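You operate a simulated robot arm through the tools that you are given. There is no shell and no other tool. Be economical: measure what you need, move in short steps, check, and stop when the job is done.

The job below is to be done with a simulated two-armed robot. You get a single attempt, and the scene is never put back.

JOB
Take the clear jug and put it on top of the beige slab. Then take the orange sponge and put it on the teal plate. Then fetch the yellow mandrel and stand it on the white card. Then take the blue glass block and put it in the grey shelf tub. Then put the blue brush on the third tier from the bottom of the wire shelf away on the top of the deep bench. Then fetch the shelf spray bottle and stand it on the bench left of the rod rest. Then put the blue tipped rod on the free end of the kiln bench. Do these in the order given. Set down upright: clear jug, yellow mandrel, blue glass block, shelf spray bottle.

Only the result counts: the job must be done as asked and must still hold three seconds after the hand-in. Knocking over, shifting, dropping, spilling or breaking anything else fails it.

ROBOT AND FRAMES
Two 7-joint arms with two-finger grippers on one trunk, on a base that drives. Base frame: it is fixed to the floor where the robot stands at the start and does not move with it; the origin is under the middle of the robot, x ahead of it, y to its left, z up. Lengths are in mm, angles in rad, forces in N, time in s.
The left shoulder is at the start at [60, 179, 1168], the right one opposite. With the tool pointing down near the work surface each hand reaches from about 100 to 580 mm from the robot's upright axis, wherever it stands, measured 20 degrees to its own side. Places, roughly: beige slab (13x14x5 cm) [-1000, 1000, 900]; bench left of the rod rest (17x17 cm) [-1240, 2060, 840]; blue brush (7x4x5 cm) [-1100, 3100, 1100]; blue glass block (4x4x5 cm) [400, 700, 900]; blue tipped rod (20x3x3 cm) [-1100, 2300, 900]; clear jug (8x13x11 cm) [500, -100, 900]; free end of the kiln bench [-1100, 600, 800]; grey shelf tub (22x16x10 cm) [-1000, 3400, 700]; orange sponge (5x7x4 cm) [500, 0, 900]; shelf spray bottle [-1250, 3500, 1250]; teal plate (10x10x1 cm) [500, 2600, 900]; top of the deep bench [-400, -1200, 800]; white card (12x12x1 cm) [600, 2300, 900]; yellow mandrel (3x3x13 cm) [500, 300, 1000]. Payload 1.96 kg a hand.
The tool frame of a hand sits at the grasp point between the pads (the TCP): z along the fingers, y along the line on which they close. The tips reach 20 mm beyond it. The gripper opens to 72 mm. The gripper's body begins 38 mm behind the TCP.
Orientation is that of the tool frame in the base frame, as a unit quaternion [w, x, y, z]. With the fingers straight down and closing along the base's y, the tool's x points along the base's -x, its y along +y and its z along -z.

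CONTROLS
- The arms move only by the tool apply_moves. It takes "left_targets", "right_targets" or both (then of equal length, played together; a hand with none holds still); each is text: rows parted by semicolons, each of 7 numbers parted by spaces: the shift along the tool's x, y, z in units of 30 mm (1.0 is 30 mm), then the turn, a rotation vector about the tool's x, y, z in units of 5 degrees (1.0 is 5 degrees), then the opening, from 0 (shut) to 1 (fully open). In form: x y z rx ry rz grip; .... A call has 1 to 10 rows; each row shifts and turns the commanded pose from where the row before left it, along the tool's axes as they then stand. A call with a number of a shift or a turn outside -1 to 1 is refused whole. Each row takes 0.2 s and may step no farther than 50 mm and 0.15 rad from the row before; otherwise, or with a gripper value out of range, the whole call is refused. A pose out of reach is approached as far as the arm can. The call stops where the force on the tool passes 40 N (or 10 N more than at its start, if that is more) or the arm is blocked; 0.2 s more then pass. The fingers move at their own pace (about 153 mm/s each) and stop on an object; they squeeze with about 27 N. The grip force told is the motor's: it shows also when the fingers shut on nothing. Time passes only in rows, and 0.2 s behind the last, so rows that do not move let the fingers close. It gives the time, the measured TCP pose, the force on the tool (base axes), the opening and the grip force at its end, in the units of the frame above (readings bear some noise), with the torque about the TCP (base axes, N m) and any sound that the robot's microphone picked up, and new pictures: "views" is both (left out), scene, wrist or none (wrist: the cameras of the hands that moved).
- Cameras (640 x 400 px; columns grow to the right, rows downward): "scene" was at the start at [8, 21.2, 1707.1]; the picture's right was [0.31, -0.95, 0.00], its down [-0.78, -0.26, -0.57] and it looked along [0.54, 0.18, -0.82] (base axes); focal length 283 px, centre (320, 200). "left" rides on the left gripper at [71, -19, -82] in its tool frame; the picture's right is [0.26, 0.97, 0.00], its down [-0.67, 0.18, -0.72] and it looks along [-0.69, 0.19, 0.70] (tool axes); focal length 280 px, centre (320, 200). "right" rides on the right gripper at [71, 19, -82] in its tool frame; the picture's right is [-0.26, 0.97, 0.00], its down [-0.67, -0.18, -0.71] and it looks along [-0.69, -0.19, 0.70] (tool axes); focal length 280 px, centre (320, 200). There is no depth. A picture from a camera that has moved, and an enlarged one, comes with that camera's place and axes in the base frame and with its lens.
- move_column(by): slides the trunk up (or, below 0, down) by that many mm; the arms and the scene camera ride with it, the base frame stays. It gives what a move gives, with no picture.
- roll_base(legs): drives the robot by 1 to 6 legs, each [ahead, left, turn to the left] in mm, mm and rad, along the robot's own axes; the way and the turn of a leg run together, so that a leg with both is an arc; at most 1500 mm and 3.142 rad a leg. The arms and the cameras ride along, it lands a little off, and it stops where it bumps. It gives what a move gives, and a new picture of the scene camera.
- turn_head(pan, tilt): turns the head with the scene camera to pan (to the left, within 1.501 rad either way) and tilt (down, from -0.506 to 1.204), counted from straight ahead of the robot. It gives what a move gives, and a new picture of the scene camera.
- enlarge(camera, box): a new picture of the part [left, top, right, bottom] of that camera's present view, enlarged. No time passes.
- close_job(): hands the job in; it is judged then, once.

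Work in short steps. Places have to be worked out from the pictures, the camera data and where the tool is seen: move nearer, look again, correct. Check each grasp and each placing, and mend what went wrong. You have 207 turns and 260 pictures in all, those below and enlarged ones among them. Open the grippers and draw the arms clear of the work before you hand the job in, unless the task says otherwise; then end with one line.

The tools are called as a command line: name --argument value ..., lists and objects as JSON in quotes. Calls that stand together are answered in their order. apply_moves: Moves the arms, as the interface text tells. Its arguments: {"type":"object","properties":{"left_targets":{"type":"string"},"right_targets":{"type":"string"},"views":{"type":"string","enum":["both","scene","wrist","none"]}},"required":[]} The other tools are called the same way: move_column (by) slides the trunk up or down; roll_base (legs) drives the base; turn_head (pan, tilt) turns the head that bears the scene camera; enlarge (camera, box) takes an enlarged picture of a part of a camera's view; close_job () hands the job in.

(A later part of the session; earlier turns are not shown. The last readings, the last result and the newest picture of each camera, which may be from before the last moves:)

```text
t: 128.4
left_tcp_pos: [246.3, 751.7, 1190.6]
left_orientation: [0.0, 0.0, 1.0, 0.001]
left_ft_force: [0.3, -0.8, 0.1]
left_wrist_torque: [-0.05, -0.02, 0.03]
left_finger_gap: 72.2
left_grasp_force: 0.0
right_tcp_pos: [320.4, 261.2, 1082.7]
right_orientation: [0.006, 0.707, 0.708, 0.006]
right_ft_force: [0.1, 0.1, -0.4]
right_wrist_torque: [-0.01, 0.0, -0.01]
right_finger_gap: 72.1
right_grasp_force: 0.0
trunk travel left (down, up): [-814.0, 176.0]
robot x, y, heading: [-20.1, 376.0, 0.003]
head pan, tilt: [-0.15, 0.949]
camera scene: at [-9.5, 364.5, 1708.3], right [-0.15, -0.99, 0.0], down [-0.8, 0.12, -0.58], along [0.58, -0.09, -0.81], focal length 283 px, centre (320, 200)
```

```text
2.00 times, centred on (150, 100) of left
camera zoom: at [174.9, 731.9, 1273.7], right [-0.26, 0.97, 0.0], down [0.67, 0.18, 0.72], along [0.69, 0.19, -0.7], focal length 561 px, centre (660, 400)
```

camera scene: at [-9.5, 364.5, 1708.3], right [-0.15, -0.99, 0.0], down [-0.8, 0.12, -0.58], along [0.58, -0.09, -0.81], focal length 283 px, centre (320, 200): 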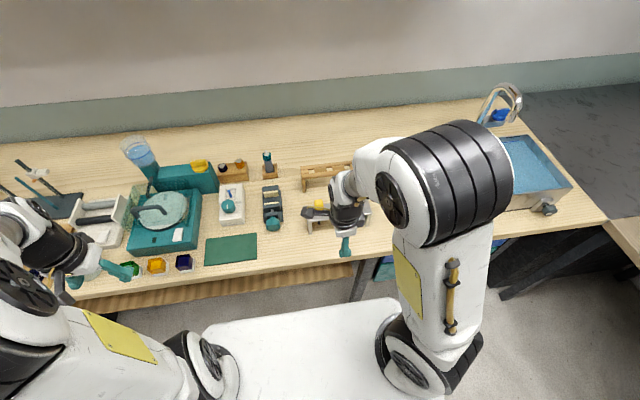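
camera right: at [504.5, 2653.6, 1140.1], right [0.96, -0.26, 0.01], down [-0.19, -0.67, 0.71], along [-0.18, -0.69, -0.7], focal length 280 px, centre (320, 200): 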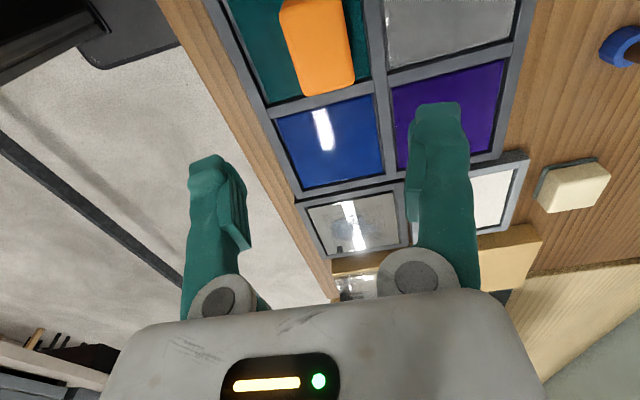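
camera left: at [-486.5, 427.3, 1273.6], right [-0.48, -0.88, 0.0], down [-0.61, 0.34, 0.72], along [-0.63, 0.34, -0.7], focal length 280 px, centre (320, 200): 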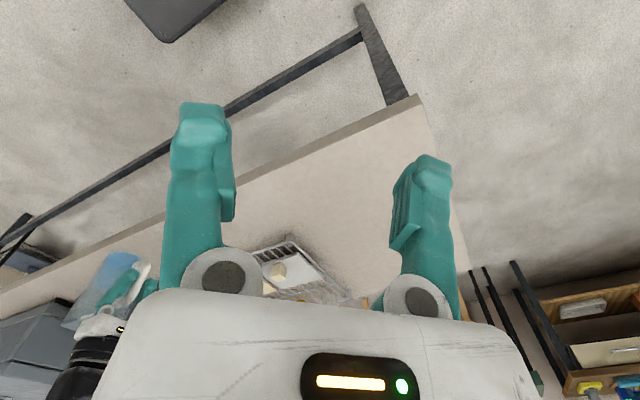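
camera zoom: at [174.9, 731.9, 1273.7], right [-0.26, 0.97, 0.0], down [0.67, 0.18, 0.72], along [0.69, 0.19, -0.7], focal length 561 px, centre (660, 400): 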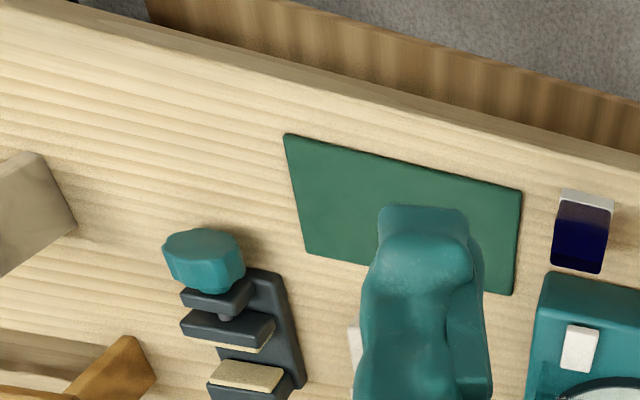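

The mandrel is a yellow head resting on the rack with a dark shaft through it. I'll move the right hand nearer and view it with the wrist camera.

apply_moves --right_targets "0.9 0.9 -0.4 0 0 0 1;0.6 0.9 -0.4 0 0 0 1;0 0.9 0 0 0 0 1;0 0.9 0 0 0 0 1;0 0.9 0 0 0 0 1;0 0.9 0 0 0 0 1" --views "both"

enlarge --camera "right" --box '[200, 0, 440, 200]'

```text
t: 129.8
left_tcp_pos: [247.3, 750.4, 1189.6]
left_orientation: [0.0, 0.001, 1.0, 0.0]
left_ft_force: [0.1, -0.3, -0.3]
left_wrist_torque: [-0.03, 0.0, 0.03]
left_finger_gap: 71.7
left_grasp_force: 0.0
right_tcp_pos: [484.6, 306.0, 1107.8]
right_orientation: [0.005, 0.706, 0.708, 0.005]
right_ft_force: [-0.8, -0.9, 0.8]
right_wrist_torque: [0.01, 0.0, 0.0]
right_finger_gap: 72.1
right_grasp_force: 0.1
trunk travel left (down, up): [-814.0, 176.0]
robot x, y, heading: [-19.2, 377.5, -0.001]
head pan, tilt: [-0.15, 0.949]
camera scene: at [-6.8, 364.4, 1708.2], right [-0.15, -0.99, 0.0], down [-0.8, 0.12, -0.58], along [0.57, -0.09, -0.81], focal length 283 px, centre (320, 200)
camera right: at [504.8, 375.3, 1190.5], right [0.97, -0.26, 0.01], down [-0.19, -0.67, 0.71], along [-0.18, -0.69, -0.7], focal length 280 px, centre (320, 200)
```

scene: 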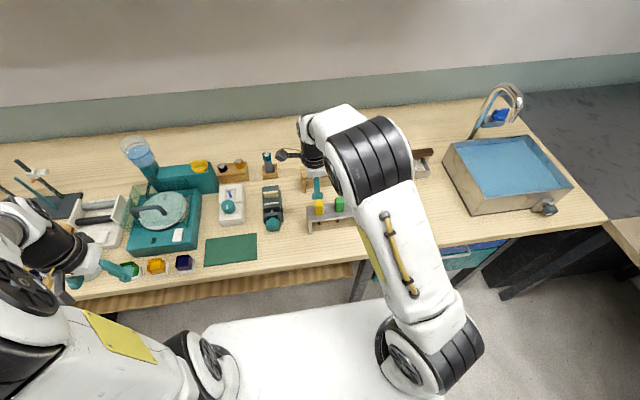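
right: 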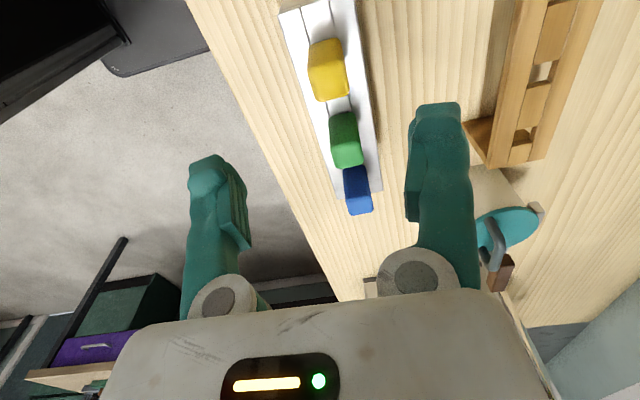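

```text
2.00 times, centred on (320, 100) of right
camera zoom: at [504.8, 375.3, 1190.5], right [0.97, -0.26, 0.01], down [-0.19, -0.67, 0.71], along [-0.18, -0.69, -0.7], focal length 561 px, centre (320, 400)
```

zoom: 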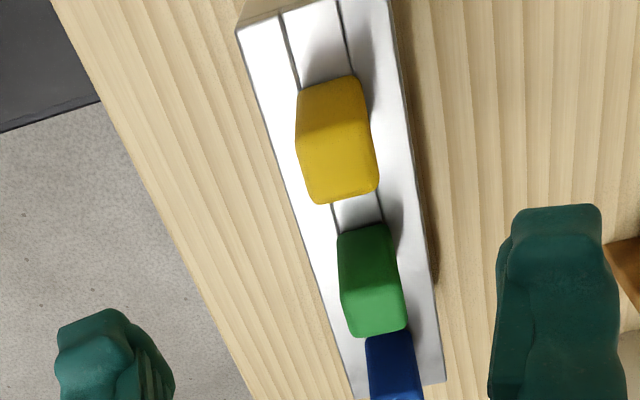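

The yellow head's top is near [491,290,992] and about 29 mm wide. I'll descend part way and check the alignment.

apply_moves --right_targets "-0.53 0.2 0 0 0 0 1;0 0 0.9 0 0 0 0.8;0 0 0.9 0 0 0 0.8;0 0 0.7 0 0 0 0.8" --views "wrist"

enlarge --camera "scene" --box '[270, 160, 390, 250]'

```text
t: 130.8
left_tcp_pos: [247.1, 750.2, 1190.6]
left_orientation: [0.0, 0.001, 1.0, 0.0]
left_ft_force: [0.7, -1.0, 0.8]
left_wrist_torque: [-0.02, 0.0, 0.0]
left_finger_gap: 72.3
left_grasp_force: 0.1
right_tcp_pos: [492.5, 288.0, 1034.8]
right_orientation: [0.005, 0.707, 0.707, 0.006]
right_ft_force: [1.1, -0.1, 0.1]
right_wrist_torque: [-0.01, 0.02, -0.04]
right_finger_gap: 57.7
right_grasp_force: 0.0
trunk travel left (down, up): [-814.0, 176.0]
robot x, y, heading: [-20.0, 377.5, 0.001]
head pan, tilt: [-0.15, 0.949]
camera right: at [511.7, 358.2, 1117.0], right [0.96, -0.26, 0.01], down [-0.19, -0.67, 0.71], along [-0.18, -0.69, -0.7], focal length 280 px, centre (320, 200)
```

right: 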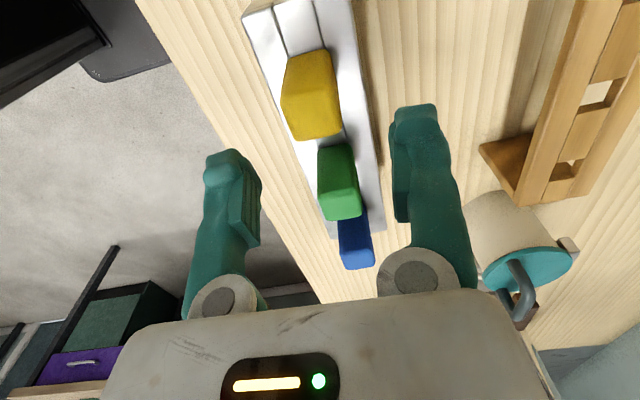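

```text
4.44 times, centred on (330, 205) of scene
camera zoom: at [-7.6, 364.0, 1708.3], right [-0.15, -0.99, 0.0], down [-0.8, 0.12, -0.58], along [0.58, -0.09, -0.81], focal length 1258 px, centre (276, 178)
```

zoom: 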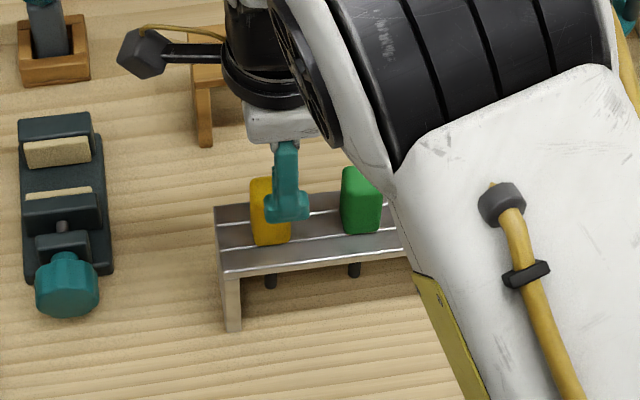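

I'll nudge 4 mm in y and descend to z ≈ 978 around the head.

apply_moves --right_targets "0.13 -0.06 0 0 0 0 0.8;0 0 0.7 0 0 0 0.8;0 0 0.7 0 0 0 0.8;0 0 0.5 0 0 0 0.8" --views "wrist"

enlarge --camera "scene" --box '[270, 160, 390, 250]'

```text
t: 131.8
left_tcp_pos: [246.6, 750.3, 1190.3]
left_orientation: [0.001, 0.001, 1.0, 0.0]
left_ft_force: [0.6, -1.3, 0.3]
left_wrist_torque: [0.01, -0.03, 0.02]
left_finger_gap: 72.1
left_grasp_force: 0.2
right_tcp_pos: [490.2, 293.3, 977.0]
right_orientation: [0.006, 0.707, 0.707, 0.006]
right_ft_force: [-0.1, -1.0, -0.3]
right_wrist_torque: [-0.01, 0.02, -0.02]
right_finger_gap: 57.7
right_grasp_force: 0.1
trunk travel left (down, up): [-814.0, 176.0]
robot x, y, heading: [-23.6, 375.9, 0.004]
head pan, tilt: [-0.15, 0.949]
camera right: at [509.1, 362.4, 1061.2], right [0.97, -0.26, 0.01], down [-0.19, -0.67, 0.71], along [-0.18, -0.69, -0.7], focal length 280 px, centre (320, 200)
```

right: 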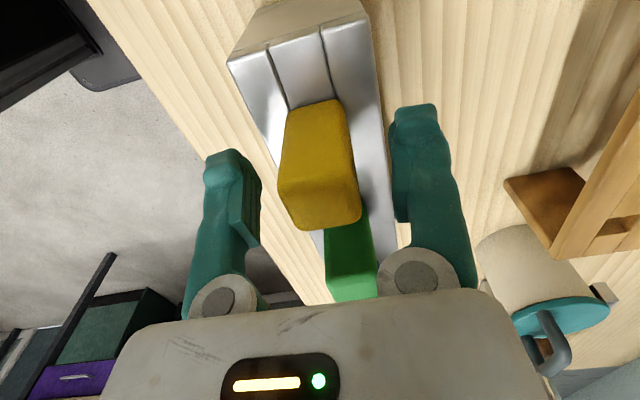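

```text
4.44 times, centred on (330, 205) of scene
camera zoom: at [-8.1, 364.6, 1708.3], right [-0.15, -0.99, 0.0], down [-0.8, 0.12, -0.58], along [0.58, -0.09, -0.81], focal length 1258 px, centre (276, 178)
```

zoom: 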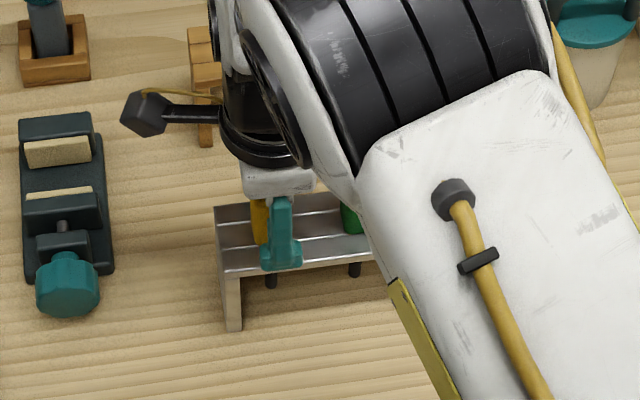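

The head is between the pads, so I'll shift 4 mm in y and close.

apply_moves --right_targets "0.13 0 0.1 0 0 0 0.8;0 0 0 0 0 0 0.55;0 0 0 0 0 0 0.3;0 0 0 0 0 0 0;0 0 0 0 0 0 0" --views "none"

apply_moves --right_targets "0 0 -0.4 0 0 0 0;0 0 -0.9 0 0 0 0;0 0 -0.9 0 0 0 0;0 0 -0.9 0 0 0 0;0 0 -0.9 0 0 0 0" --views "both"

enlarge --camera "scene" --box '[270, 130, 390, 220]'

```text
t: 133.0
left_tcp_pos: [246.7, 751.0, 1190.3]
left_orientation: [0.0, 0.001, 1.0, 0.0]
left_ft_force: [0.1, 0.6, 0.2]
left_wrist_torque: [0.02, -0.04, -0.01]
left_finger_gap: 72.2
left_grasp_force: 0.1
right_tcp_pos: [490.1, 296.6, 974.5]
right_orientation: [0.005, 0.707, 0.707, 0.006]
right_ft_force: [-0.1, 0.8, 0.8]
right_wrist_torque: [-0.02, 0.0, 0.0]
right_finger_gap: 25.9
right_grasp_force: 27.3
trunk travel left (down, up): [-814.0, 176.0]
robot x, y, heading: [-19.6, 377.6, -0.0]
head pan, tilt: [-0.15, 0.949]
```

```text
t: 134.2
left_tcp_pos: [246.4, 750.2, 1190.5]
left_orientation: [0.0, 0.0, 1.0, -0.001]
left_ft_force: [-0.8, -0.4, -0.5]
left_wrist_torque: [0.0, -0.03, 0.0]
left_finger_gap: 72.1
left_grasp_force: 0.1
right_tcp_pos: [485.7, 299.3, 1094.6]
right_orientation: [0.006, 0.707, 0.708, 0.005]
right_ft_force: [-1.0, -0.4, -1.6]
right_wrist_torque: [0.0, 0.01, 0.02]
right_finger_gap: 25.9
right_grasp_force: 26.7
trunk travel left (down, up): [-814.0, 176.0]
robot x, y, heading: [-20.1, 375.0, -0.003]
head pan, tilt: [-0.15, 0.949]
camera scene: at [-9.2, 364.5, 1708.2], right [-0.15, -0.99, 0.0], down [-0.8, 0.12, -0.58], along [0.58, -0.09, -0.81], focal length 283 px, centre (320, 200)
camera right: at [505.9, 368.9, 1176.7], right [0.96, -0.26, 0.02], down [-0.19, -0.67, 0.71], along [-0.18, -0.69, -0.7], focal length 280 px, centre (320, 200)
```

scene: 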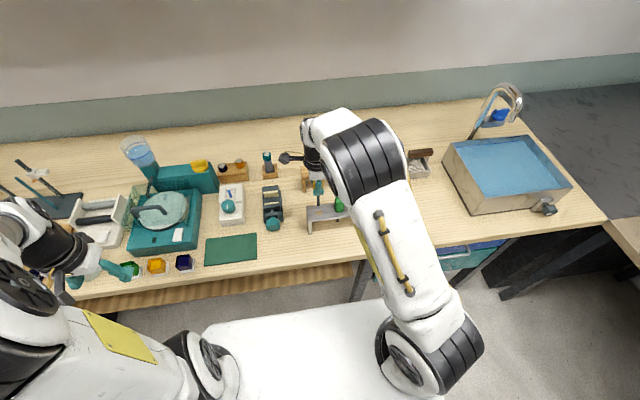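
right: 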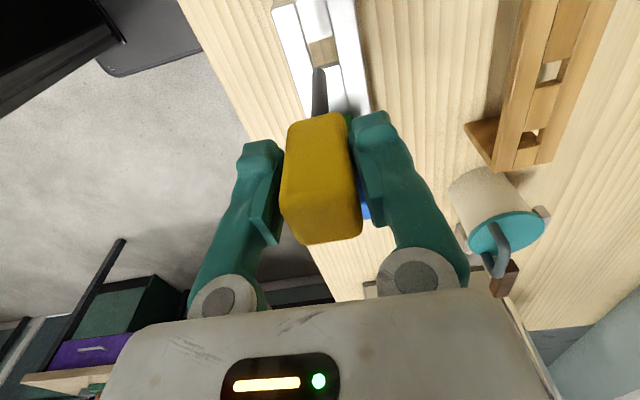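

```text
4.44 times, centred on (330, 175) of scene
camera zoom: at [-9.2, 364.5, 1708.2], right [-0.15, -0.99, 0.0], down [-0.8, 0.12, -0.58], along [0.58, -0.09, -0.81], focal length 1258 px, centre (276, 311)
```

zoom: 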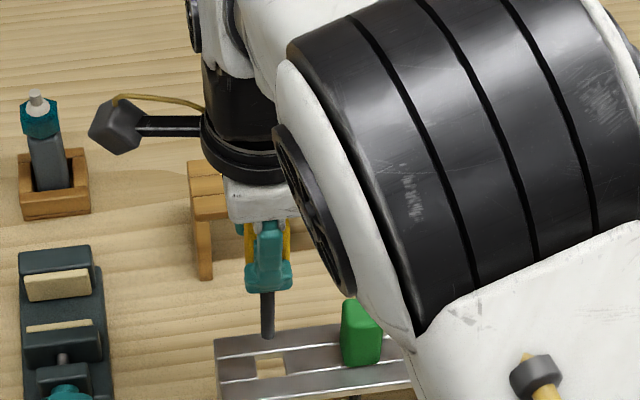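

enlarge --camera "right" --box '[270, 40, 390, 130]'

enlarge --camera "scene" --box '[305, 170, 345, 215]'

```text
4.44 times, centred on (330, 85) of right
camera zoom: at [505.9, 368.9, 1176.7], right [0.96, -0.26, 0.02], down [-0.19, -0.67, 0.71], along [-0.18, -0.69, -0.7], focal length 1246 px, centre (276, 711)
```

zoom: 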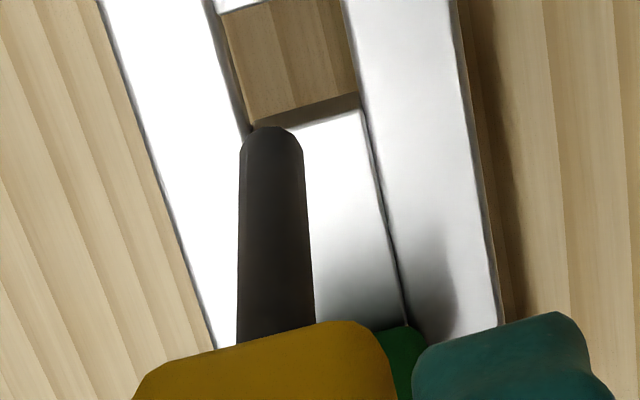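

```text
8.89 times, centred on (325, 192) of scene
camera zoom: at [-9.2, 364.5, 1708.2], right [-0.15, -0.99, 0.0], down [-0.8, 0.12, -0.58], along [0.58, -0.09, -0.81], focal length 2515 px, centre (276, 267)
```

zoom: 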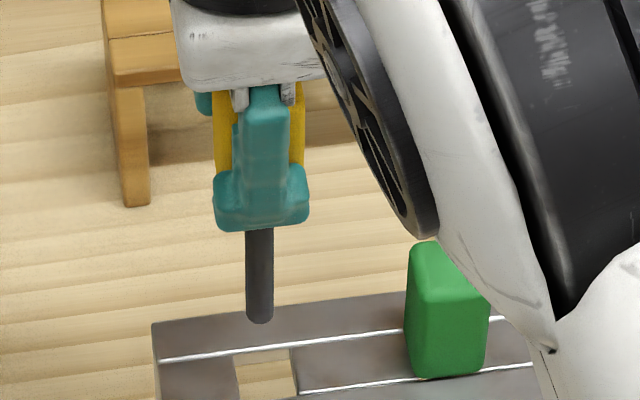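

The mandrel came up straight, with a flat-ended shaft of about 10 mm. I'll retract and carry it to the white card.

apply_moves --right_targets "0 -0.5 -0.3 0 0 0 0;0 -0.9 0 0 0 0 0;0 -0.9 0 0 0 0 0;0 -0.9 0 0 0 0 0" --views "none"

roll_base --legs '[[-265, 0, 0], [0, 0, 0.785], [0, 0, 0.785], [1100, 0, 0], [1020, 0, 0]]'

roll_base --legs '[[0, 0, -0.785], [0, 0, -0.785]]'

```text
t: 135.2
left_tcp_pos: [246.2, 751.0, 1191.0]
left_orientation: [0.001, 0.0, 1.0, 0.0]
left_ft_force: [0.8, -0.5, 0.2]
left_wrist_torque: [0.0, -0.05, -0.02]
left_finger_gap: 71.9
left_grasp_force: 0.0
right_tcp_pos: [388.5, 299.1, 1100.6]
right_orientation: [0.005, 0.707, 0.707, 0.007]
right_ft_force: [-0.2, 0.9, -0.8]
right_wrist_torque: [0.0, 0.04, -0.02]
right_finger_gap: 26.0
right_grasp_force: 26.6
trunk travel left (down, up): [-814.0, 176.0]
robot x, y, heading: [-17.7, 375.6, 0.001]
head pan, tilt: [-0.15, 0.949]
```

```text
t: 151.3
left_tcp_pos: [-677.2, 2741.3, 1190.2]
left_orientation: [0.0, 0.711, -0.703, 0.0]
left_ft_force: [0.6, -0.5, -0.6]
left_wrist_torque: [0.0, 0.01, -0.02]
left_finger_gap: 72.0
left_grasp_force: 0.1
right_tcp_pos: [-227.9, 2891.2, 1099.5]
right_orientation: [0.0, -0.005, 1.0, 0.008]
right_ft_force: [0.3, 0.0, -1.2]
right_wrist_torque: [-0.02, -0.04, 0.04]
right_finger_gap: 25.8
right_grasp_force: 26.7
trunk travel left (down, up): [-814.0, 176.0]
robot x, y, heading: [-297.6, 2478.4, 1.58]
head pan, tilt: [-0.15, 0.949]
camera scene: at [-289.9, 2489.5, 1708.3], right [0.99, -0.14, 0.0], down [-0.11, -0.81, -0.58], along [0.08, 0.58, -0.81], focal length 283 px, centre (320, 200)
```

scene: 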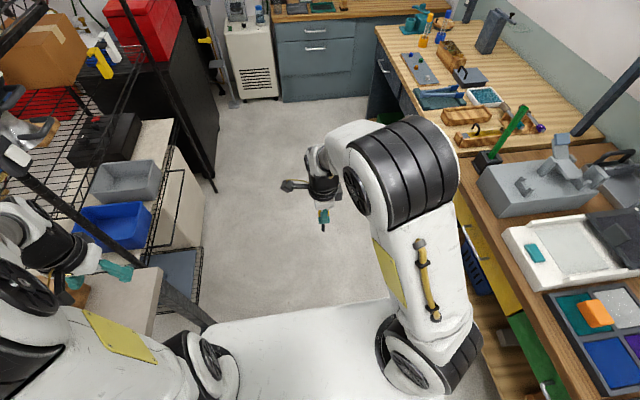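

```text
t: 155.8
left_tcp_pos: [-37.9, 2856.9, 1189.6]
left_orientation: [0.0, -0.007, 1.0, 0.0]
left_ft_force: [0.5, -0.9, 0.4]
left_wrist_torque: [0.0, -0.03, -0.03]
left_finger_gap: 71.9
left_grasp_force: 0.1
right_tcp_pos: [111.6, 2406.4, 1100.7]
right_orientation: [0.006, 0.702, 0.712, 0.004]
right_ft_force: [0.6, -0.2, -0.9]
right_wrist_torque: [-0.02, 0.0, -0.03]
right_finger_gap: 25.5
right_grasp_force: 27.0
trunk travel left (down, up): [-814.0, 176.0]
robot x, y, heading: [-298.5, 2481.5, 0.015]
head pan, tilt: [-0.15, 0.949]
camera scene: at [-288.4, 2467.1, 1708.2], right [-0.14, -0.99, 0.0], down [-0.81, 0.11, -0.58], along [0.58, -0.08, -0.81], focal length 283 px, centre (320, 200)
```

scene: 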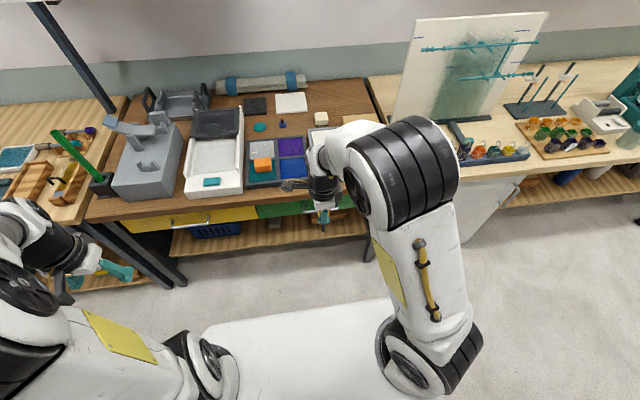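

roll_base --legs '[[325, 0, -0.015]]'

enlarge --camera "right" --box '[0, 0, 640, 400]'

```text
t: 157.9
left_tcp_pos: [288.0, 2855.8, 1191.6]
left_orientation: [0.0, 0.0, 1.0, 0.0]
left_ft_force: [0.1, -0.6, 0.2]
left_wrist_torque: [0.02, 0.01, 0.01]
left_finger_gap: 71.7
left_grasp_force: 0.1
right_tcp_pos: [432.7, 2404.5, 1101.6]
right_orientation: [0.006, 0.705, 0.709, 0.006]
right_ft_force: [0.4, -0.5, -0.6]
right_wrist_torque: [0.01, 0.02, 0.01]
right_finger_gap: 25.7
right_grasp_force: 27.0
trunk travel left (down, up): [-814.0, 176.0]
robot x, y, heading: [23.5, 2479.5, 0.006]
head pan, tilt: [-0.15, 0.949]
camera scene: at [33.0, 2469.3, 1708.3], right [-0.15, -0.99, 0.0], down [-0.8, 0.12, -0.58], along [0.58, -0.09, -0.81], focal length 283 px, centre (320, 200)
```

scene: 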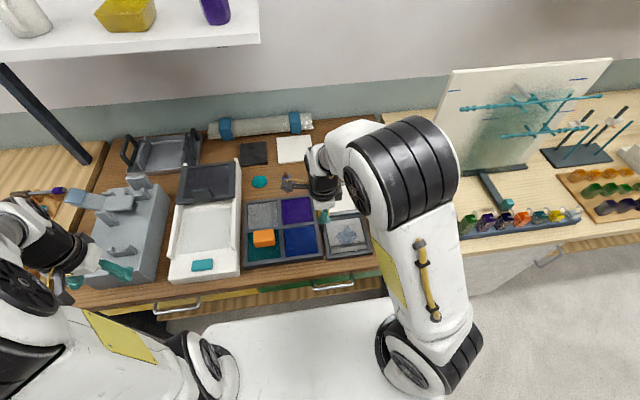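

```text
1.00 times, centred on (320, 200) of right (not enlarged: the box is as wide or as high as the picture)
camera zoom: at [451.4, 2474.5, 1183.7], right [0.97, -0.26, 0.01], down [-0.19, -0.67, 0.71], along [-0.17, -0.69, -0.7], focal length 280 px, centre (320, 200)
```

zoom: 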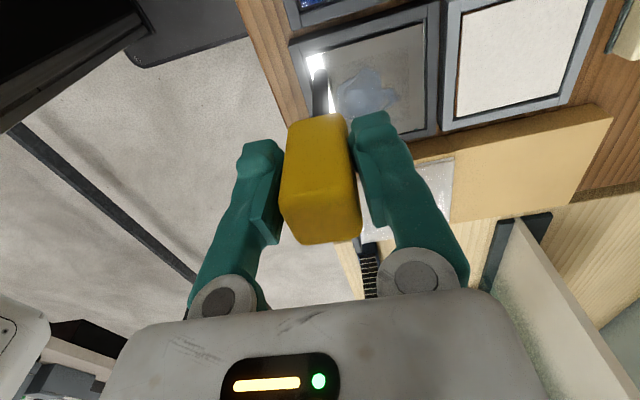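

The card centre is about [625,2325]. I'll edge the base 40 mm further forward for comfortable reach.

roll_base --legs '[[40, 0, -0.005]]'

apply_moves --right_targets "-0.5 0.8 0 0 0 0 0;-0.5 0.8 0 0 0 0 0;-0.5 0.8 0 0 0 0 0;-0.5 0.8 0 0 0 0 0;-0.5 0.8 0 0 0 0 0;0 0 0 0 0 0 0" --views "both"

```text
t: 158.8
left_tcp_pos: [326.0, 2854.9, 1191.6]
left_orientation: [0.002, 0.002, 1.0, 0.0]
left_ft_force: [-0.7, 0.1, 0.0]
left_wrist_torque: [-0.03, -0.01, -0.01]
left_finger_gap: 72.0
left_grasp_force: 0.0
right_tcp_pos: [467.1, 2402.8, 1102.4]
right_orientation: [0.006, 0.708, 0.706, 0.007]
right_ft_force: [0.1, 0.2, -0.7]
right_wrist_torque: [0.02, -0.01, -0.01]
right_finger_gap: 25.7
right_grasp_force: 26.8
trunk travel left (down, up): [-814.0, 176.0]
robot x, y, heading: [61.1, 2480.2, -0.001]
head pan, tilt: [-0.15, 0.949]
camera scene: at [66.9, 2469.3, 1708.3], right [-0.15, -0.99, 0.0], down [-0.8, 0.12, -0.59], along [0.58, -0.09, -0.81], focal length 283 px, centre (320, 200)
```

scene: 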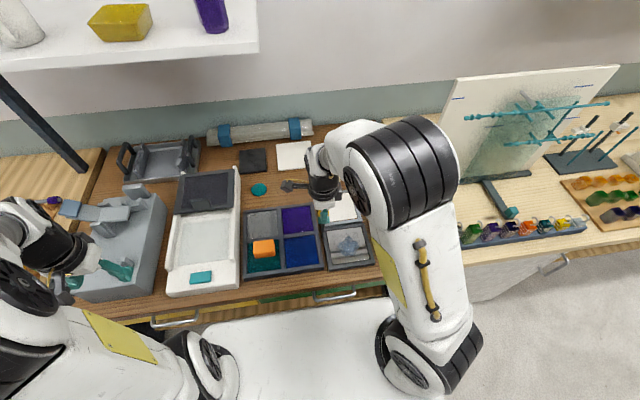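

```text
t: 160.2
left_tcp_pos: [330.5, 2854.7, 1190.0]
left_orientation: [0.0, 0.002, 1.0, 0.001]
left_ft_force: [-0.5, -0.8, -0.1]
left_wrist_torque: [-0.01, 0.01, -0.05]
left_finger_gap: 71.8
left_grasp_force: 0.0
right_tcp_pos: [592.7, 2329.7, 1101.0]
right_orientation: [0.006, 0.707, 0.707, 0.005]
right_ft_force: [-1.0, 0.1, 0.5]
right_wrist_torque: [-0.02, 0.02, 0.03]
right_finger_gap: 25.4
right_grasp_force: 27.0
trunk travel left (down, up): [-814.0, 176.0]
robot x, y, heading: [61.0, 2482.0, -0.003]
head pan, tilt: [-0.15, 0.949]
camera scene: at [73.8, 2469.6, 1708.2], right [-0.15, -0.99, 0.0], down [-0.8, 0.12, -0.58], along [0.58, -0.09, -0.81], focal length 283 px, centre (320, 200)
camera right: at [612.2, 2399.5, 1184.0], right [0.96, -0.26, 0.01], down [-0.19, -0.67, 0.71], along [-0.18, -0.69, -0.7], focal length 280 px, centre (320, 200)
```

scene: 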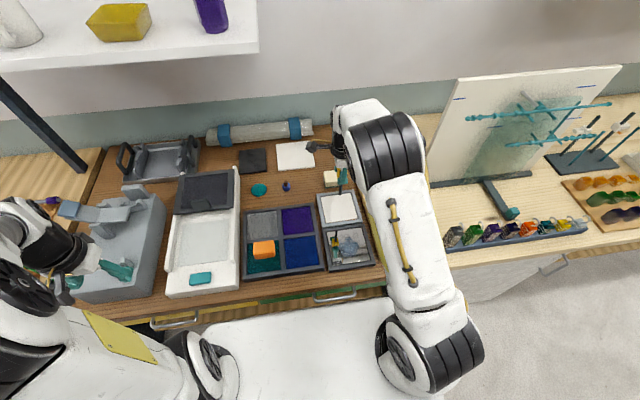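
right: 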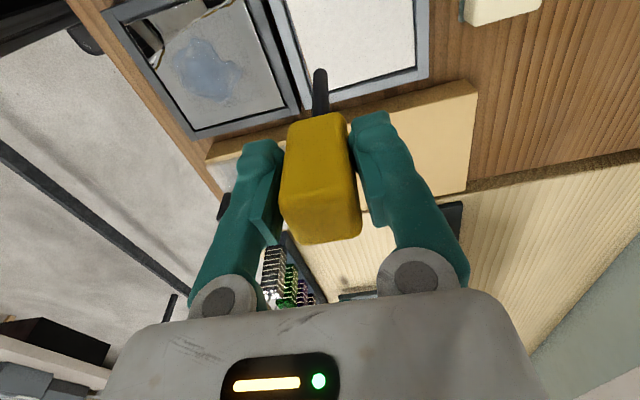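

Card centre is about [624,2319]. I'll shift to [613,2320], lower to z ≈1005 and check.

apply_moves --right_targets "-0.33 0.68 0 0 0 0 0;0 0 0.7 0 0 0 0;0 0 0.7 0 0 0 0;0 0 0.7 0 0 0 0;0 0 0.7 0 0 0 0;0 0 0.3 0 0 0 0;0 0 0 0 0 0 0" --views "both"

enlarge --camera "scene" --box '[300, 150, 400, 230]'

```text
t: 161.8
left_tcp_pos: [330.7, 2855.2, 1190.2]
left_orientation: [0.0, 0.002, 1.0, 0.0]
left_ft_force: [-0.2, -0.5, -0.3]
left_wrist_torque: [-0.01, -0.01, -0.01]
left_finger_gap: 71.8
left_grasp_force: 0.1
right_tcp_pos: [615.4, 2318.1, 1010.5]
right_orientation: [0.005, 0.708, 0.707, 0.005]
right_ft_force: [-0.4, 0.5, -0.7]
right_wrist_torque: [-0.01, -0.01, -0.03]
right_finger_gap: 25.9
right_grasp_force: 27.0
trunk travel left (down, up): [-814.0, 176.0]
robot x, y, heading: [60.5, 2480.4, -0.0]
head pan, tilt: [-0.15, 0.949]
camera scene: at [74.1, 2469.1, 1708.2], right [-0.15, -0.99, 0.0], down [-0.8, 0.12, -0.58], along [0.58, -0.09, -0.81], focal length 283 px, centre (320, 200)
camera right: at [635.2, 2387.1, 1093.2], right [0.96, -0.26, 0.01], down [-0.19, -0.67, 0.71], along [-0.18, -0.69, -0.7], focal length 280 px, centre (320, 200)
```

scene: 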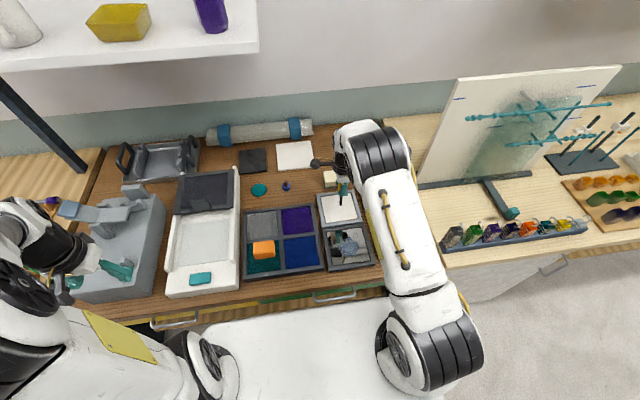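
right: 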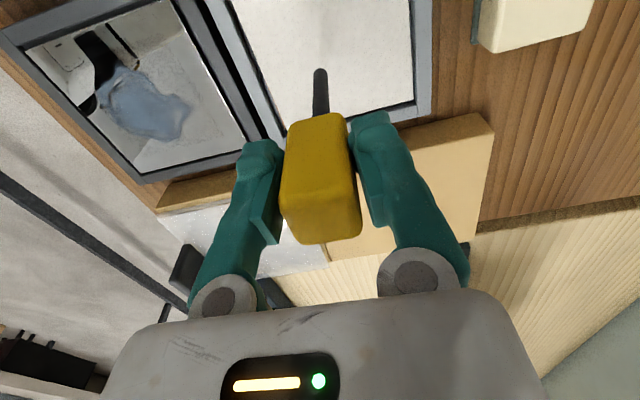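

```text
5.00 times, centred on (350, 190) of scene
camera zoom: at [74.1, 2469.1, 1708.2], right [-0.15, -0.99, 0.0], down [-0.8, 0.12, -0.58], along [0.58, -0.09, -0.81], focal length 1415 px, centre (170, 250)
```

zoom: 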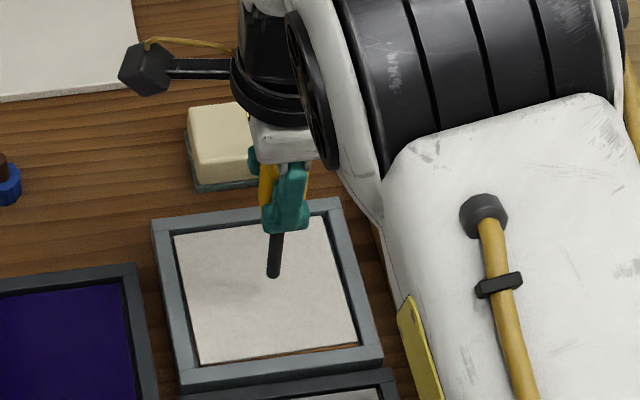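

enlarge --camera "scene" --box '[330, 175, 360, 210]'

enlarge --camera "right" --box '[270, 40, 390, 130]'

```text
11.43 times, centred on (345, 192) of scene
camera zoom: at [74.1, 2469.1, 1708.2], right [-0.15, -0.99, 0.0], down [-0.8, 0.12, -0.58], along [0.58, -0.09, -0.81], focal length 3234 px, centre (34, 286)
```

zoom: 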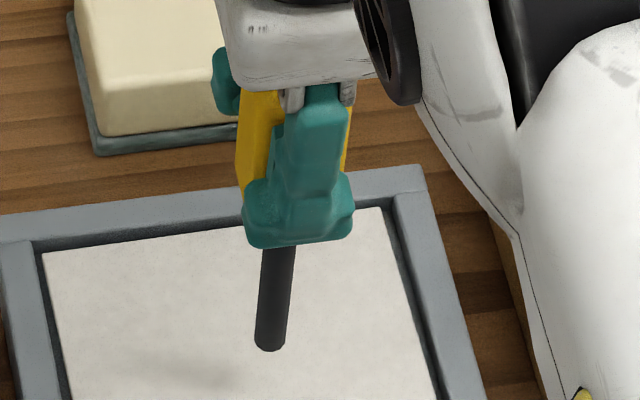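

```text
4.44 times, centred on (330, 85) of right
camera zoom: at [635.2, 2387.1, 1093.2], right [0.96, -0.26, 0.01], down [-0.19, -0.67, 0.71], along [-0.18, -0.69, -0.7], focal length 1246 px, centre (276, 711)
```

zoom: 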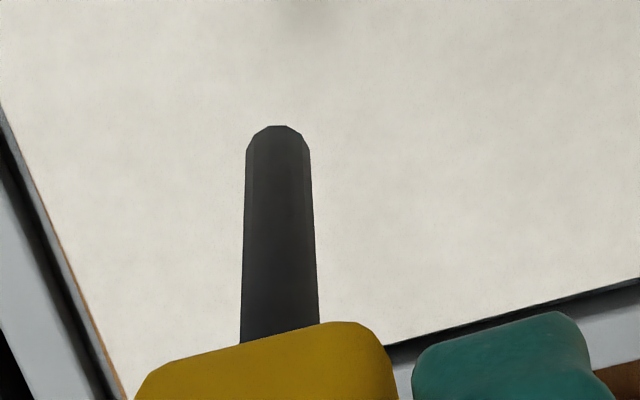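

The shaft is within a degree or so of vertical and over the card. I'll lower in small steps.

apply_moves --right_targets "0 0 0.13 0 0 0 0;0 0 0.13 0 0 0 0;0 0 0.1 0 0 0 0;0 0 0 0 0 0 0" --views "none"

apply_moves --right_targets "0 0 0.06 0 0 0 0;0 0 0.06 0 0 0 0;0 0 0 0 0 0 0" --views "none"

enlarge --camera "scene" --box '[330, 175, 360, 210]'

```text
t: 162.8
left_tcp_pos: [330.5, 2853.5, 1189.8]
left_orientation: [0.001, 0.002, 1.0, -0.001]
left_ft_force: [0.6, 0.7, 0.5]
left_wrist_torque: [0.0, 0.03, 0.03]
left_finger_gap: 71.9
left_grasp_force: 0.0
right_tcp_pos: [614.1, 2318.8, 998.3]
right_orientation: [0.005, 0.707, 0.707, 0.005]
right_ft_force: [-0.4, -0.6, -0.7]
right_wrist_torque: [-0.03, 0.0, -0.01]
right_finger_gap: 25.7
right_grasp_force: 27.0
trunk travel left (down, up): [-814.0, 176.0]
robot x, y, heading: [62.5, 2483.7, 0.001]
head pan, tilt: [-0.15, 0.949]
```

```text
t: 163.6
left_tcp_pos: [331.4, 2854.0, 1189.6]
left_orientation: [0.0, 0.002, 1.0, 0.0]
left_ft_force: [-0.3, -0.6, 0.6]
left_wrist_torque: [-0.01, -0.04, 0.01]
left_finger_gap: 72.1
left_grasp_force: 0.1
right_tcp_pos: [613.2, 2318.9, 994.8]
right_orientation: [0.004, 0.708, 0.707, 0.004]
right_ft_force: [1.0, 0.5, -0.5]
right_wrist_torque: [0.04, 0.02, -0.04]
right_finger_gap: 25.8
right_grasp_force: 27.6
trunk travel left (down, up): [-814.0, 176.0]
robot x, y, heading: [65.0, 2483.0, -0.004]
head pan, tilt: [-0.15, 0.949]
```

```text
11.43 times, centred on (345, 192) of scene
camera zoom: at [74.0, 2469.2, 1708.2], right [-0.15, -0.99, 0.0], down [-0.8, 0.12, -0.58], along [0.58, -0.09, -0.81], focal length 3234 px, centre (34, 286)
```

zoom: 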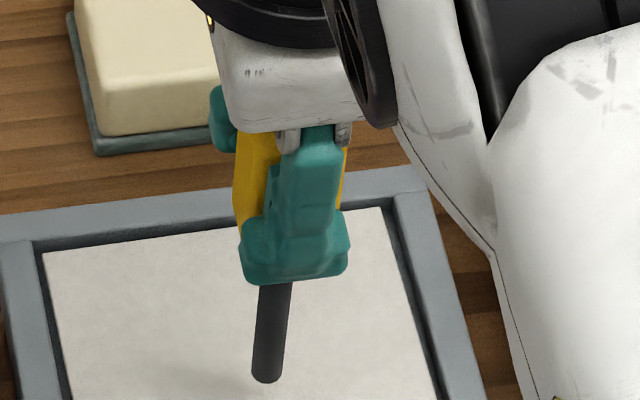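

apply_moves --right_targets "0 0 0.06 0 0 0 0;0 0 0.06 0 0 0 0;0 0 0.06 0 0 0 0;0 0 0 0 0 0 0" --views "none"

apply_moves --right_targets "0 0 0.06 0 0 0 0;0 0 0.06 0 0 0 0;0 0 0 0 0 0 0" --views "none"

```text
t: 164.6
left_tcp_pos: [330.8, 2855.3, 1190.4]
left_orientation: [-0.001, 0.002, 1.0, 0.0]
left_ft_force: [-0.1, -0.8, -0.8]
left_wrist_torque: [0.04, 0.02, -0.04]
left_finger_gap: 72.1
left_grasp_force: 0.1
right_tcp_pos: [613.6, 2317.3, 990.5]
right_orientation: [0.006, 0.708, 0.707, 0.005]
right_ft_force: [0.4, 0.1, -0.7]
right_wrist_torque: [0.01, -0.03, 0.01]
right_finger_gap: 26.0
right_grasp_force: 26.9
trunk travel left (down, up): [-814.0, 176.0]
robot x, y, heading: [63.7, 2484.9, -0.002]
head pan, tilt: [-0.15, 0.949]
```

```text
t: 165.4
left_tcp_pos: [330.0, 2855.7, 1190.0]
left_orientation: [0.0, 0.003, 1.0, 0.001]
left_ft_force: [0.0, 0.1, -0.3]
left_wrist_torque: [0.0, 0.0, 0.0]
left_finger_gap: 72.1
left_grasp_force: 0.0
right_tcp_pos: [613.2, 2317.6, 985.8]
right_orientation: [0.005, 0.708, 0.706, 0.005]
right_ft_force: [-0.2, 0.2, -1.0]
right_wrist_torque: [0.0, -0.02, 0.02]
right_finger_gap: 25.7
right_grasp_force: 26.9
trunk travel left (down, up): [-814.0, 176.0]
robot x, y, heading: [62.8, 2483.6, -0.009]
head pan, tilt: [-0.15, 0.949]
```

apply_moves --right_targets "0 0 0.05 0 0 0 0;0 0 0.05 0 0 0 0;0 0 0 0 0 0 0" --views "none"

enlarge --camera "right" --box '[230, 0, 430, 130]'

```text
t: 166.2
left_tcp_pos: [329.7, 2854.8, 1191.1]
left_orientation: [-0.001, 0.001, 1.0, 0.001]
left_ft_force: [1.3, -0.2, -0.2]
left_wrist_torque: [-0.01, 0.0, 0.02]
left_finger_gap: 72.0
left_grasp_force: 0.0
right_tcp_pos: [614.3, 2318.8, 984.3]
right_orientation: [0.005, 0.707, 0.707, 0.005]
right_ft_force: [0.1, -0.3, -1.4]
right_wrist_torque: [-0.04, -0.01, 0.0]
right_finger_gap: 25.7
right_grasp_force: 27.3
trunk travel left (down, up): [-814.0, 176.0]
robot x, y, heading: [60.2, 2484.9, -0.006]
head pan, tilt: [-0.15, 0.949]
```

```text
3.08 times, centred on (330, 65) of right
camera zoom: at [634.1, 2387.5, 1066.4], right [0.96, -0.26, 0.01], down [-0.19, -0.67, 0.71], along [-0.18, -0.69, -0.7], focal length 863 px, centre (289, 615)
```

zoom: 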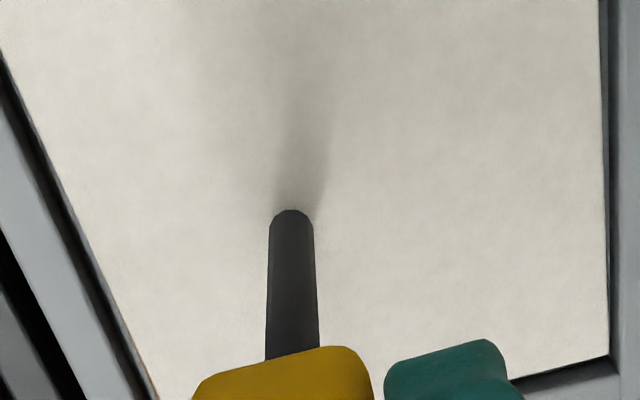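

The shadow is nearly meeting the tip. I'll keep going in 1 mm steps.

apply_moves --right_targets "0 0 0.04 0 0 0 0;0 0 0.04 0 0 0 0;0 0 0 0 0 0 0" --views "none"

apply_moves --right_targets "0 0 0.04 0 0 0 0;0 0 0.04 0 0 0 0;0 0 0 0 0 0 0" --views "none"

```text
t: 167.0
left_tcp_pos: [330.7, 2855.2, 1191.6]
left_orientation: [0.0, 0.002, 1.0, 0.0]
left_ft_force: [0.0, 0.3, -0.9]
left_wrist_torque: [0.0, 0.01, -0.02]
left_finger_gap: 72.0
left_grasp_force: 0.0
right_tcp_pos: [615.0, 2317.7, 981.1]
right_orientation: [0.005, 0.708, 0.707, 0.005]
right_ft_force: [-1.2, 0.5, -0.5]
right_wrist_torque: [0.05, -0.02, 0.0]
right_finger_gap: 25.6
right_grasp_force: 27.2
trunk travel left (down, up): [-814.0, 176.0]
robot x, y, heading: [60.6, 2481.9, -0.002]
head pan, tilt: [-0.15, 0.949]
```

```text
t: 167.8
left_tcp_pos: [329.8, 2854.6, 1190.3]
left_orientation: [0.0, 0.002, 1.0, 0.0]
left_ft_force: [0.7, 0.1, 0.7]
left_wrist_torque: [-0.04, 0.0, 0.0]
left_finger_gap: 71.8
left_grasp_force: 0.1
right_tcp_pos: [613.5, 2318.5, 979.1]
right_orientation: [0.007, 0.708, 0.707, 0.005]
right_ft_force: [0.4, 0.5, 6.2]
right_wrist_torque: [0.02, -0.08, -0.01]
right_finger_gap: 25.8
right_grasp_force: 26.7
trunk travel left (down, up): [-814.0, 176.0]
robot x, y, heading: [60.7, 2477.4, -0.002]
head pan, tilt: [-0.15, 0.949]
```

That is contact. I'll relieve 0.5 mm, check verticality, then open in small steps.

apply_moves --right_targets "0 0 -0.02 0 0 0 0;0 0 0 0 0 0 0" --views "none"

enlarge --camera "scene" --box '[330, 180, 360, 215]'

enlarge --camera "right" --box '[230, 0, 430, 130]'

```text
t: 168.4
left_tcp_pos: [329.2, 2855.8, 1190.1]
left_orientation: [0.001, 0.001, 1.0, 0.0]
left_ft_force: [-0.3, -0.3, 0.5]
left_wrist_torque: [-0.04, -0.02, -0.01]
left_finger_gap: 72.2
left_grasp_force: 0.0
right_tcp_pos: [612.9, 2318.5, 978.8]
right_orientation: [0.005, 0.708, 0.706, 0.005]
right_ft_force: [0.7, 1.3, 6.1]
right_wrist_torque: [0.06, -0.08, -0.02]
right_finger_gap: 25.8
right_grasp_force: 26.4
trunk travel left (down, up): [-814.0, 176.0]
robot x, y, heading: [63.1, 2483.1, -0.002]
head pan, tilt: [-0.15, 0.949]
```

```text
11.43 times, centred on (345, 198) of scene
camera zoom: at [73.3, 2469.6, 1708.2], right [-0.15, -0.99, 0.0], down [-0.8, 0.12, -0.58], along [0.58, -0.09, -0.81], focal length 3234 px, centre (34, 229)
```

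zoom: 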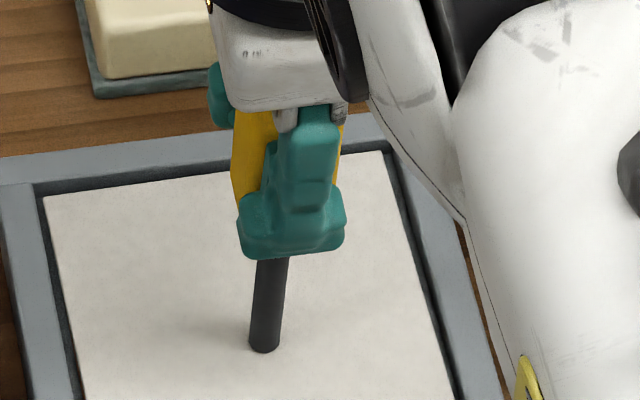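

```text
3.08 times, centred on (330, 65) of right
camera zoom: at [633.6, 2387.5, 1062.4], right [0.96, -0.26, 0.01], down [-0.19, -0.67, 0.71], along [-0.18, -0.69, -0.7], focal length 863 px, centre (289, 615)
```

zoom: 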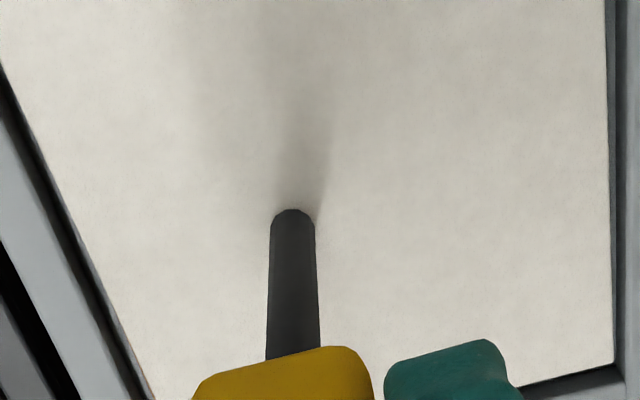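

The shaft leans about 1° in each direction (the tool itself is tilted 0.8°). I'll lift 3 mm, trim the orientation, and re-check.

apply_moves --right_targets "0 0 -0.12 0 0 0 0;0 0 0 0.18 -0.2 0 0;0 0 0 0 0 0 0;0 0 0 0 0 0 0" --views "none"

enlarge --camera "scene" --box '[330, 180, 360, 215]'

enlarge --camera "right" --box '[230, 0, 430, 130]'

```text
t: 169.4
left_tcp_pos: [331.1, 2854.3, 1190.4]
left_orientation: [0.0, 0.001, 1.0, 0.0]
left_ft_force: [-0.9, -1.2, 0.3]
left_wrist_torque: [0.02, -0.06, -0.01]
left_finger_gap: 71.9
left_grasp_force: 0.1
right_tcp_pos: [614.1, 2316.8, 983.0]
right_orientation: [0.005, 0.708, 0.706, -0.007]
right_ft_force: [0.2, 0.1, -1.3]
right_wrist_torque: [0.01, 0.02, -0.03]
right_finger_gap: 25.8
right_grasp_force: 27.6
trunk travel left (down, up): [-814.0, 176.0]
robot x, y, heading: [62.3, 2478.9, -0.001]
head pan, tilt: [-0.15, 0.949]
```

```text
11.43 times, centred on (345, 198) of scene
camera zoom: at [74.0, 2469.2, 1708.2], right [-0.15, -0.99, 0.0], down [-0.8, 0.12, -0.58], along [0.58, -0.09, -0.81], focal length 3234 px, centre (34, 229)
```

zoom: 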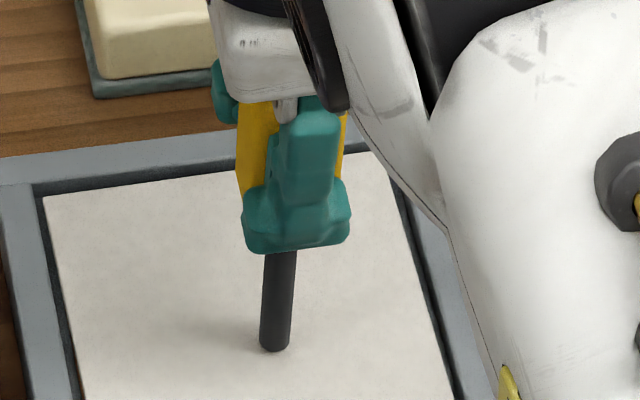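

```text
3.08 times, centred on (330, 65) of right
camera zoom: at [634.6, 2387.9, 1064.1], right [0.96, -0.26, 0.0], down [-0.18, -0.66, 0.73], along [-0.19, -0.7, -0.69], focal length 863 px, centre (289, 615)
```

zoom: 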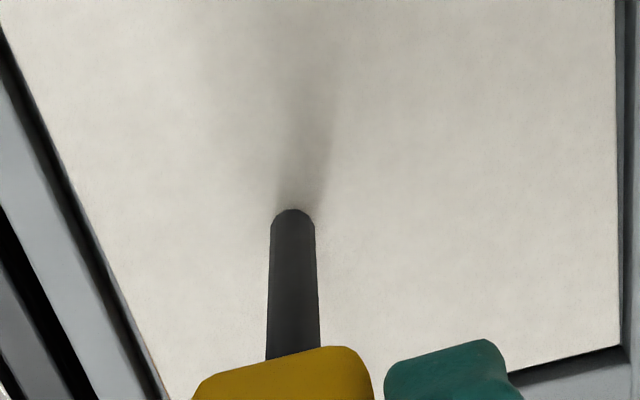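

The lean is now slightly over-corrected in y. I'll turn back half and set it down again.

apply_moves --right_targets "0 0 0 0 0.1 0 0;0 0 0.06 0 0 0 0;0 0 0.03 0 0 0 0;0 0 0 0 0 0 0" --views "none"

apply_moves --right_targets "0 0 0.03 0 0 0 0;0 0 0 0 0 0 0;0 0 0 0 0 0 0" --views "none"

```text
t: 170.4
left_tcp_pos: [330.8, 2856.1, 1190.3]
left_orientation: [-0.002, 0.002, 1.0, 0.0]
left_ft_force: [0.0, -0.1, -0.5]
left_wrist_torque: [0.01, 0.01, -0.01]
left_finger_gap: 72.1
left_grasp_force: 0.0
right_tcp_pos: [614.4, 2316.6, 980.7]
right_orientation: [0.003, 0.708, 0.706, -0.004]
right_ft_force: [0.0, -0.1, -1.4]
right_wrist_torque: [-0.01, 0.01, -0.01]
right_finger_gap: 25.6
right_grasp_force: 27.3
trunk travel left (down, up): [-814.0, 176.0]
robot x, y, heading: [62.1, 2476.3, -0.003]
head pan, tilt: [-0.15, 0.949]
```

```text
t: 171.2
left_tcp_pos: [331.1, 2855.0, 1189.9]
left_orientation: [0.001, 0.002, 1.0, 0.0]
left_ft_force: [0.1, -0.8, 0.4]
left_wrist_torque: [0.02, -0.03, 0.0]
left_finger_gap: 71.9
left_grasp_force: 0.0
right_tcp_pos: [613.7, 2317.5, 978.7]
right_orientation: [0.003, 0.708, 0.706, -0.004]
right_ft_force: [-0.4, 0.5, 0.6]
right_wrist_torque: [-0.02, -0.02, 0.0]
right_finger_gap: 25.8
right_grasp_force: 27.4
trunk travel left (down, up): [-814.0, 176.0]
robot x, y, heading: [63.6, 2481.6, -0.004]
head pan, tilt: [-0.15, 0.949]
```

Lightly touching at about 2 N. I'll open in small steps.

apply_moves --right_targets "0 0 0 0 0 0 0.37;0 0 0 0 0 0 0.39;0 0 0 0 0 0 0.42;0 0 0 0 0 0 0.46;0 0 0 0 0 0 0.52;0 0 0 0 0 0 0.6" --views "wrist"

enlarge --camera "scene" --box '[325, 170, 365, 215]'

```text
t: 172.6
left_tcp_pos: [330.5, 2854.8, 1190.3]
left_orientation: [0.0, 0.002, 1.0, 0.0]
left_ft_force: [-0.5, 0.2, -1.5]
left_wrist_torque: [0.01, 0.0, 0.03]
left_finger_gap: 72.0
left_grasp_force: 0.1
right_tcp_pos: [613.9, 2317.5, 979.5]
right_orientation: [0.003, 0.708, 0.706, -0.004]
right_ft_force: [-1.0, 0.0, 0.2]
right_wrist_torque: [0.01, 0.0, 0.01]
right_finger_gap: 43.3
right_grasp_force: 0.0
trunk travel left (down, up): [-814.0, 176.0]
robot x, y, heading: [64.0, 2483.7, 0.0]
head pan, tilt: [-0.15, 0.949]
camera right: at [635.2, 2387.9, 1061.7], right [0.96, -0.26, 0.0], down [-0.18, -0.67, 0.72], along [-0.19, -0.7, -0.69], focal length 280 px, centre (320, 200)
```

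right: 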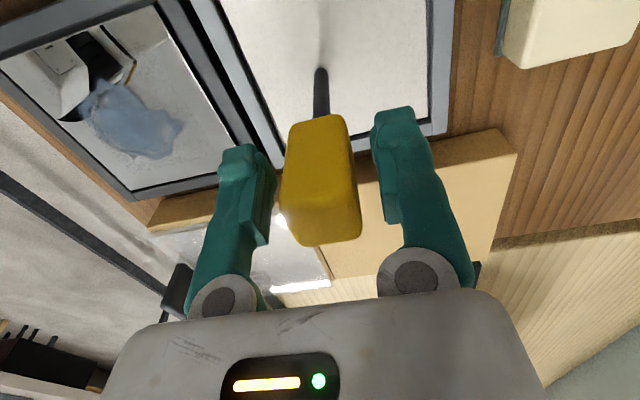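

```text
8.89 times, centred on (345, 192) of scene
camera zoom: at [74.0, 2469.2, 1708.2], right [-0.15, -0.99, 0.0], down [-0.8, 0.12, -0.58], along [0.58, -0.09, -0.81], focal length 2515 px, centre (98, 267)
```

zoom: 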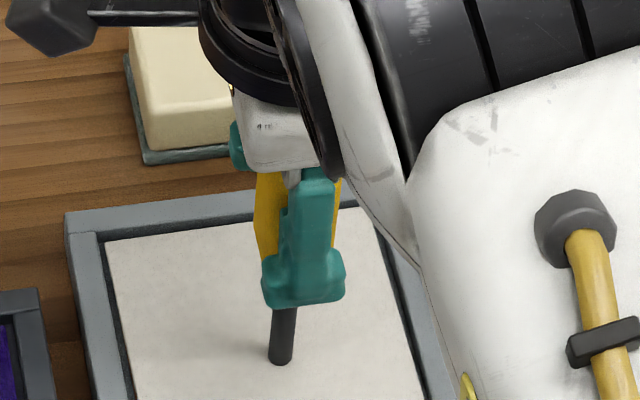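

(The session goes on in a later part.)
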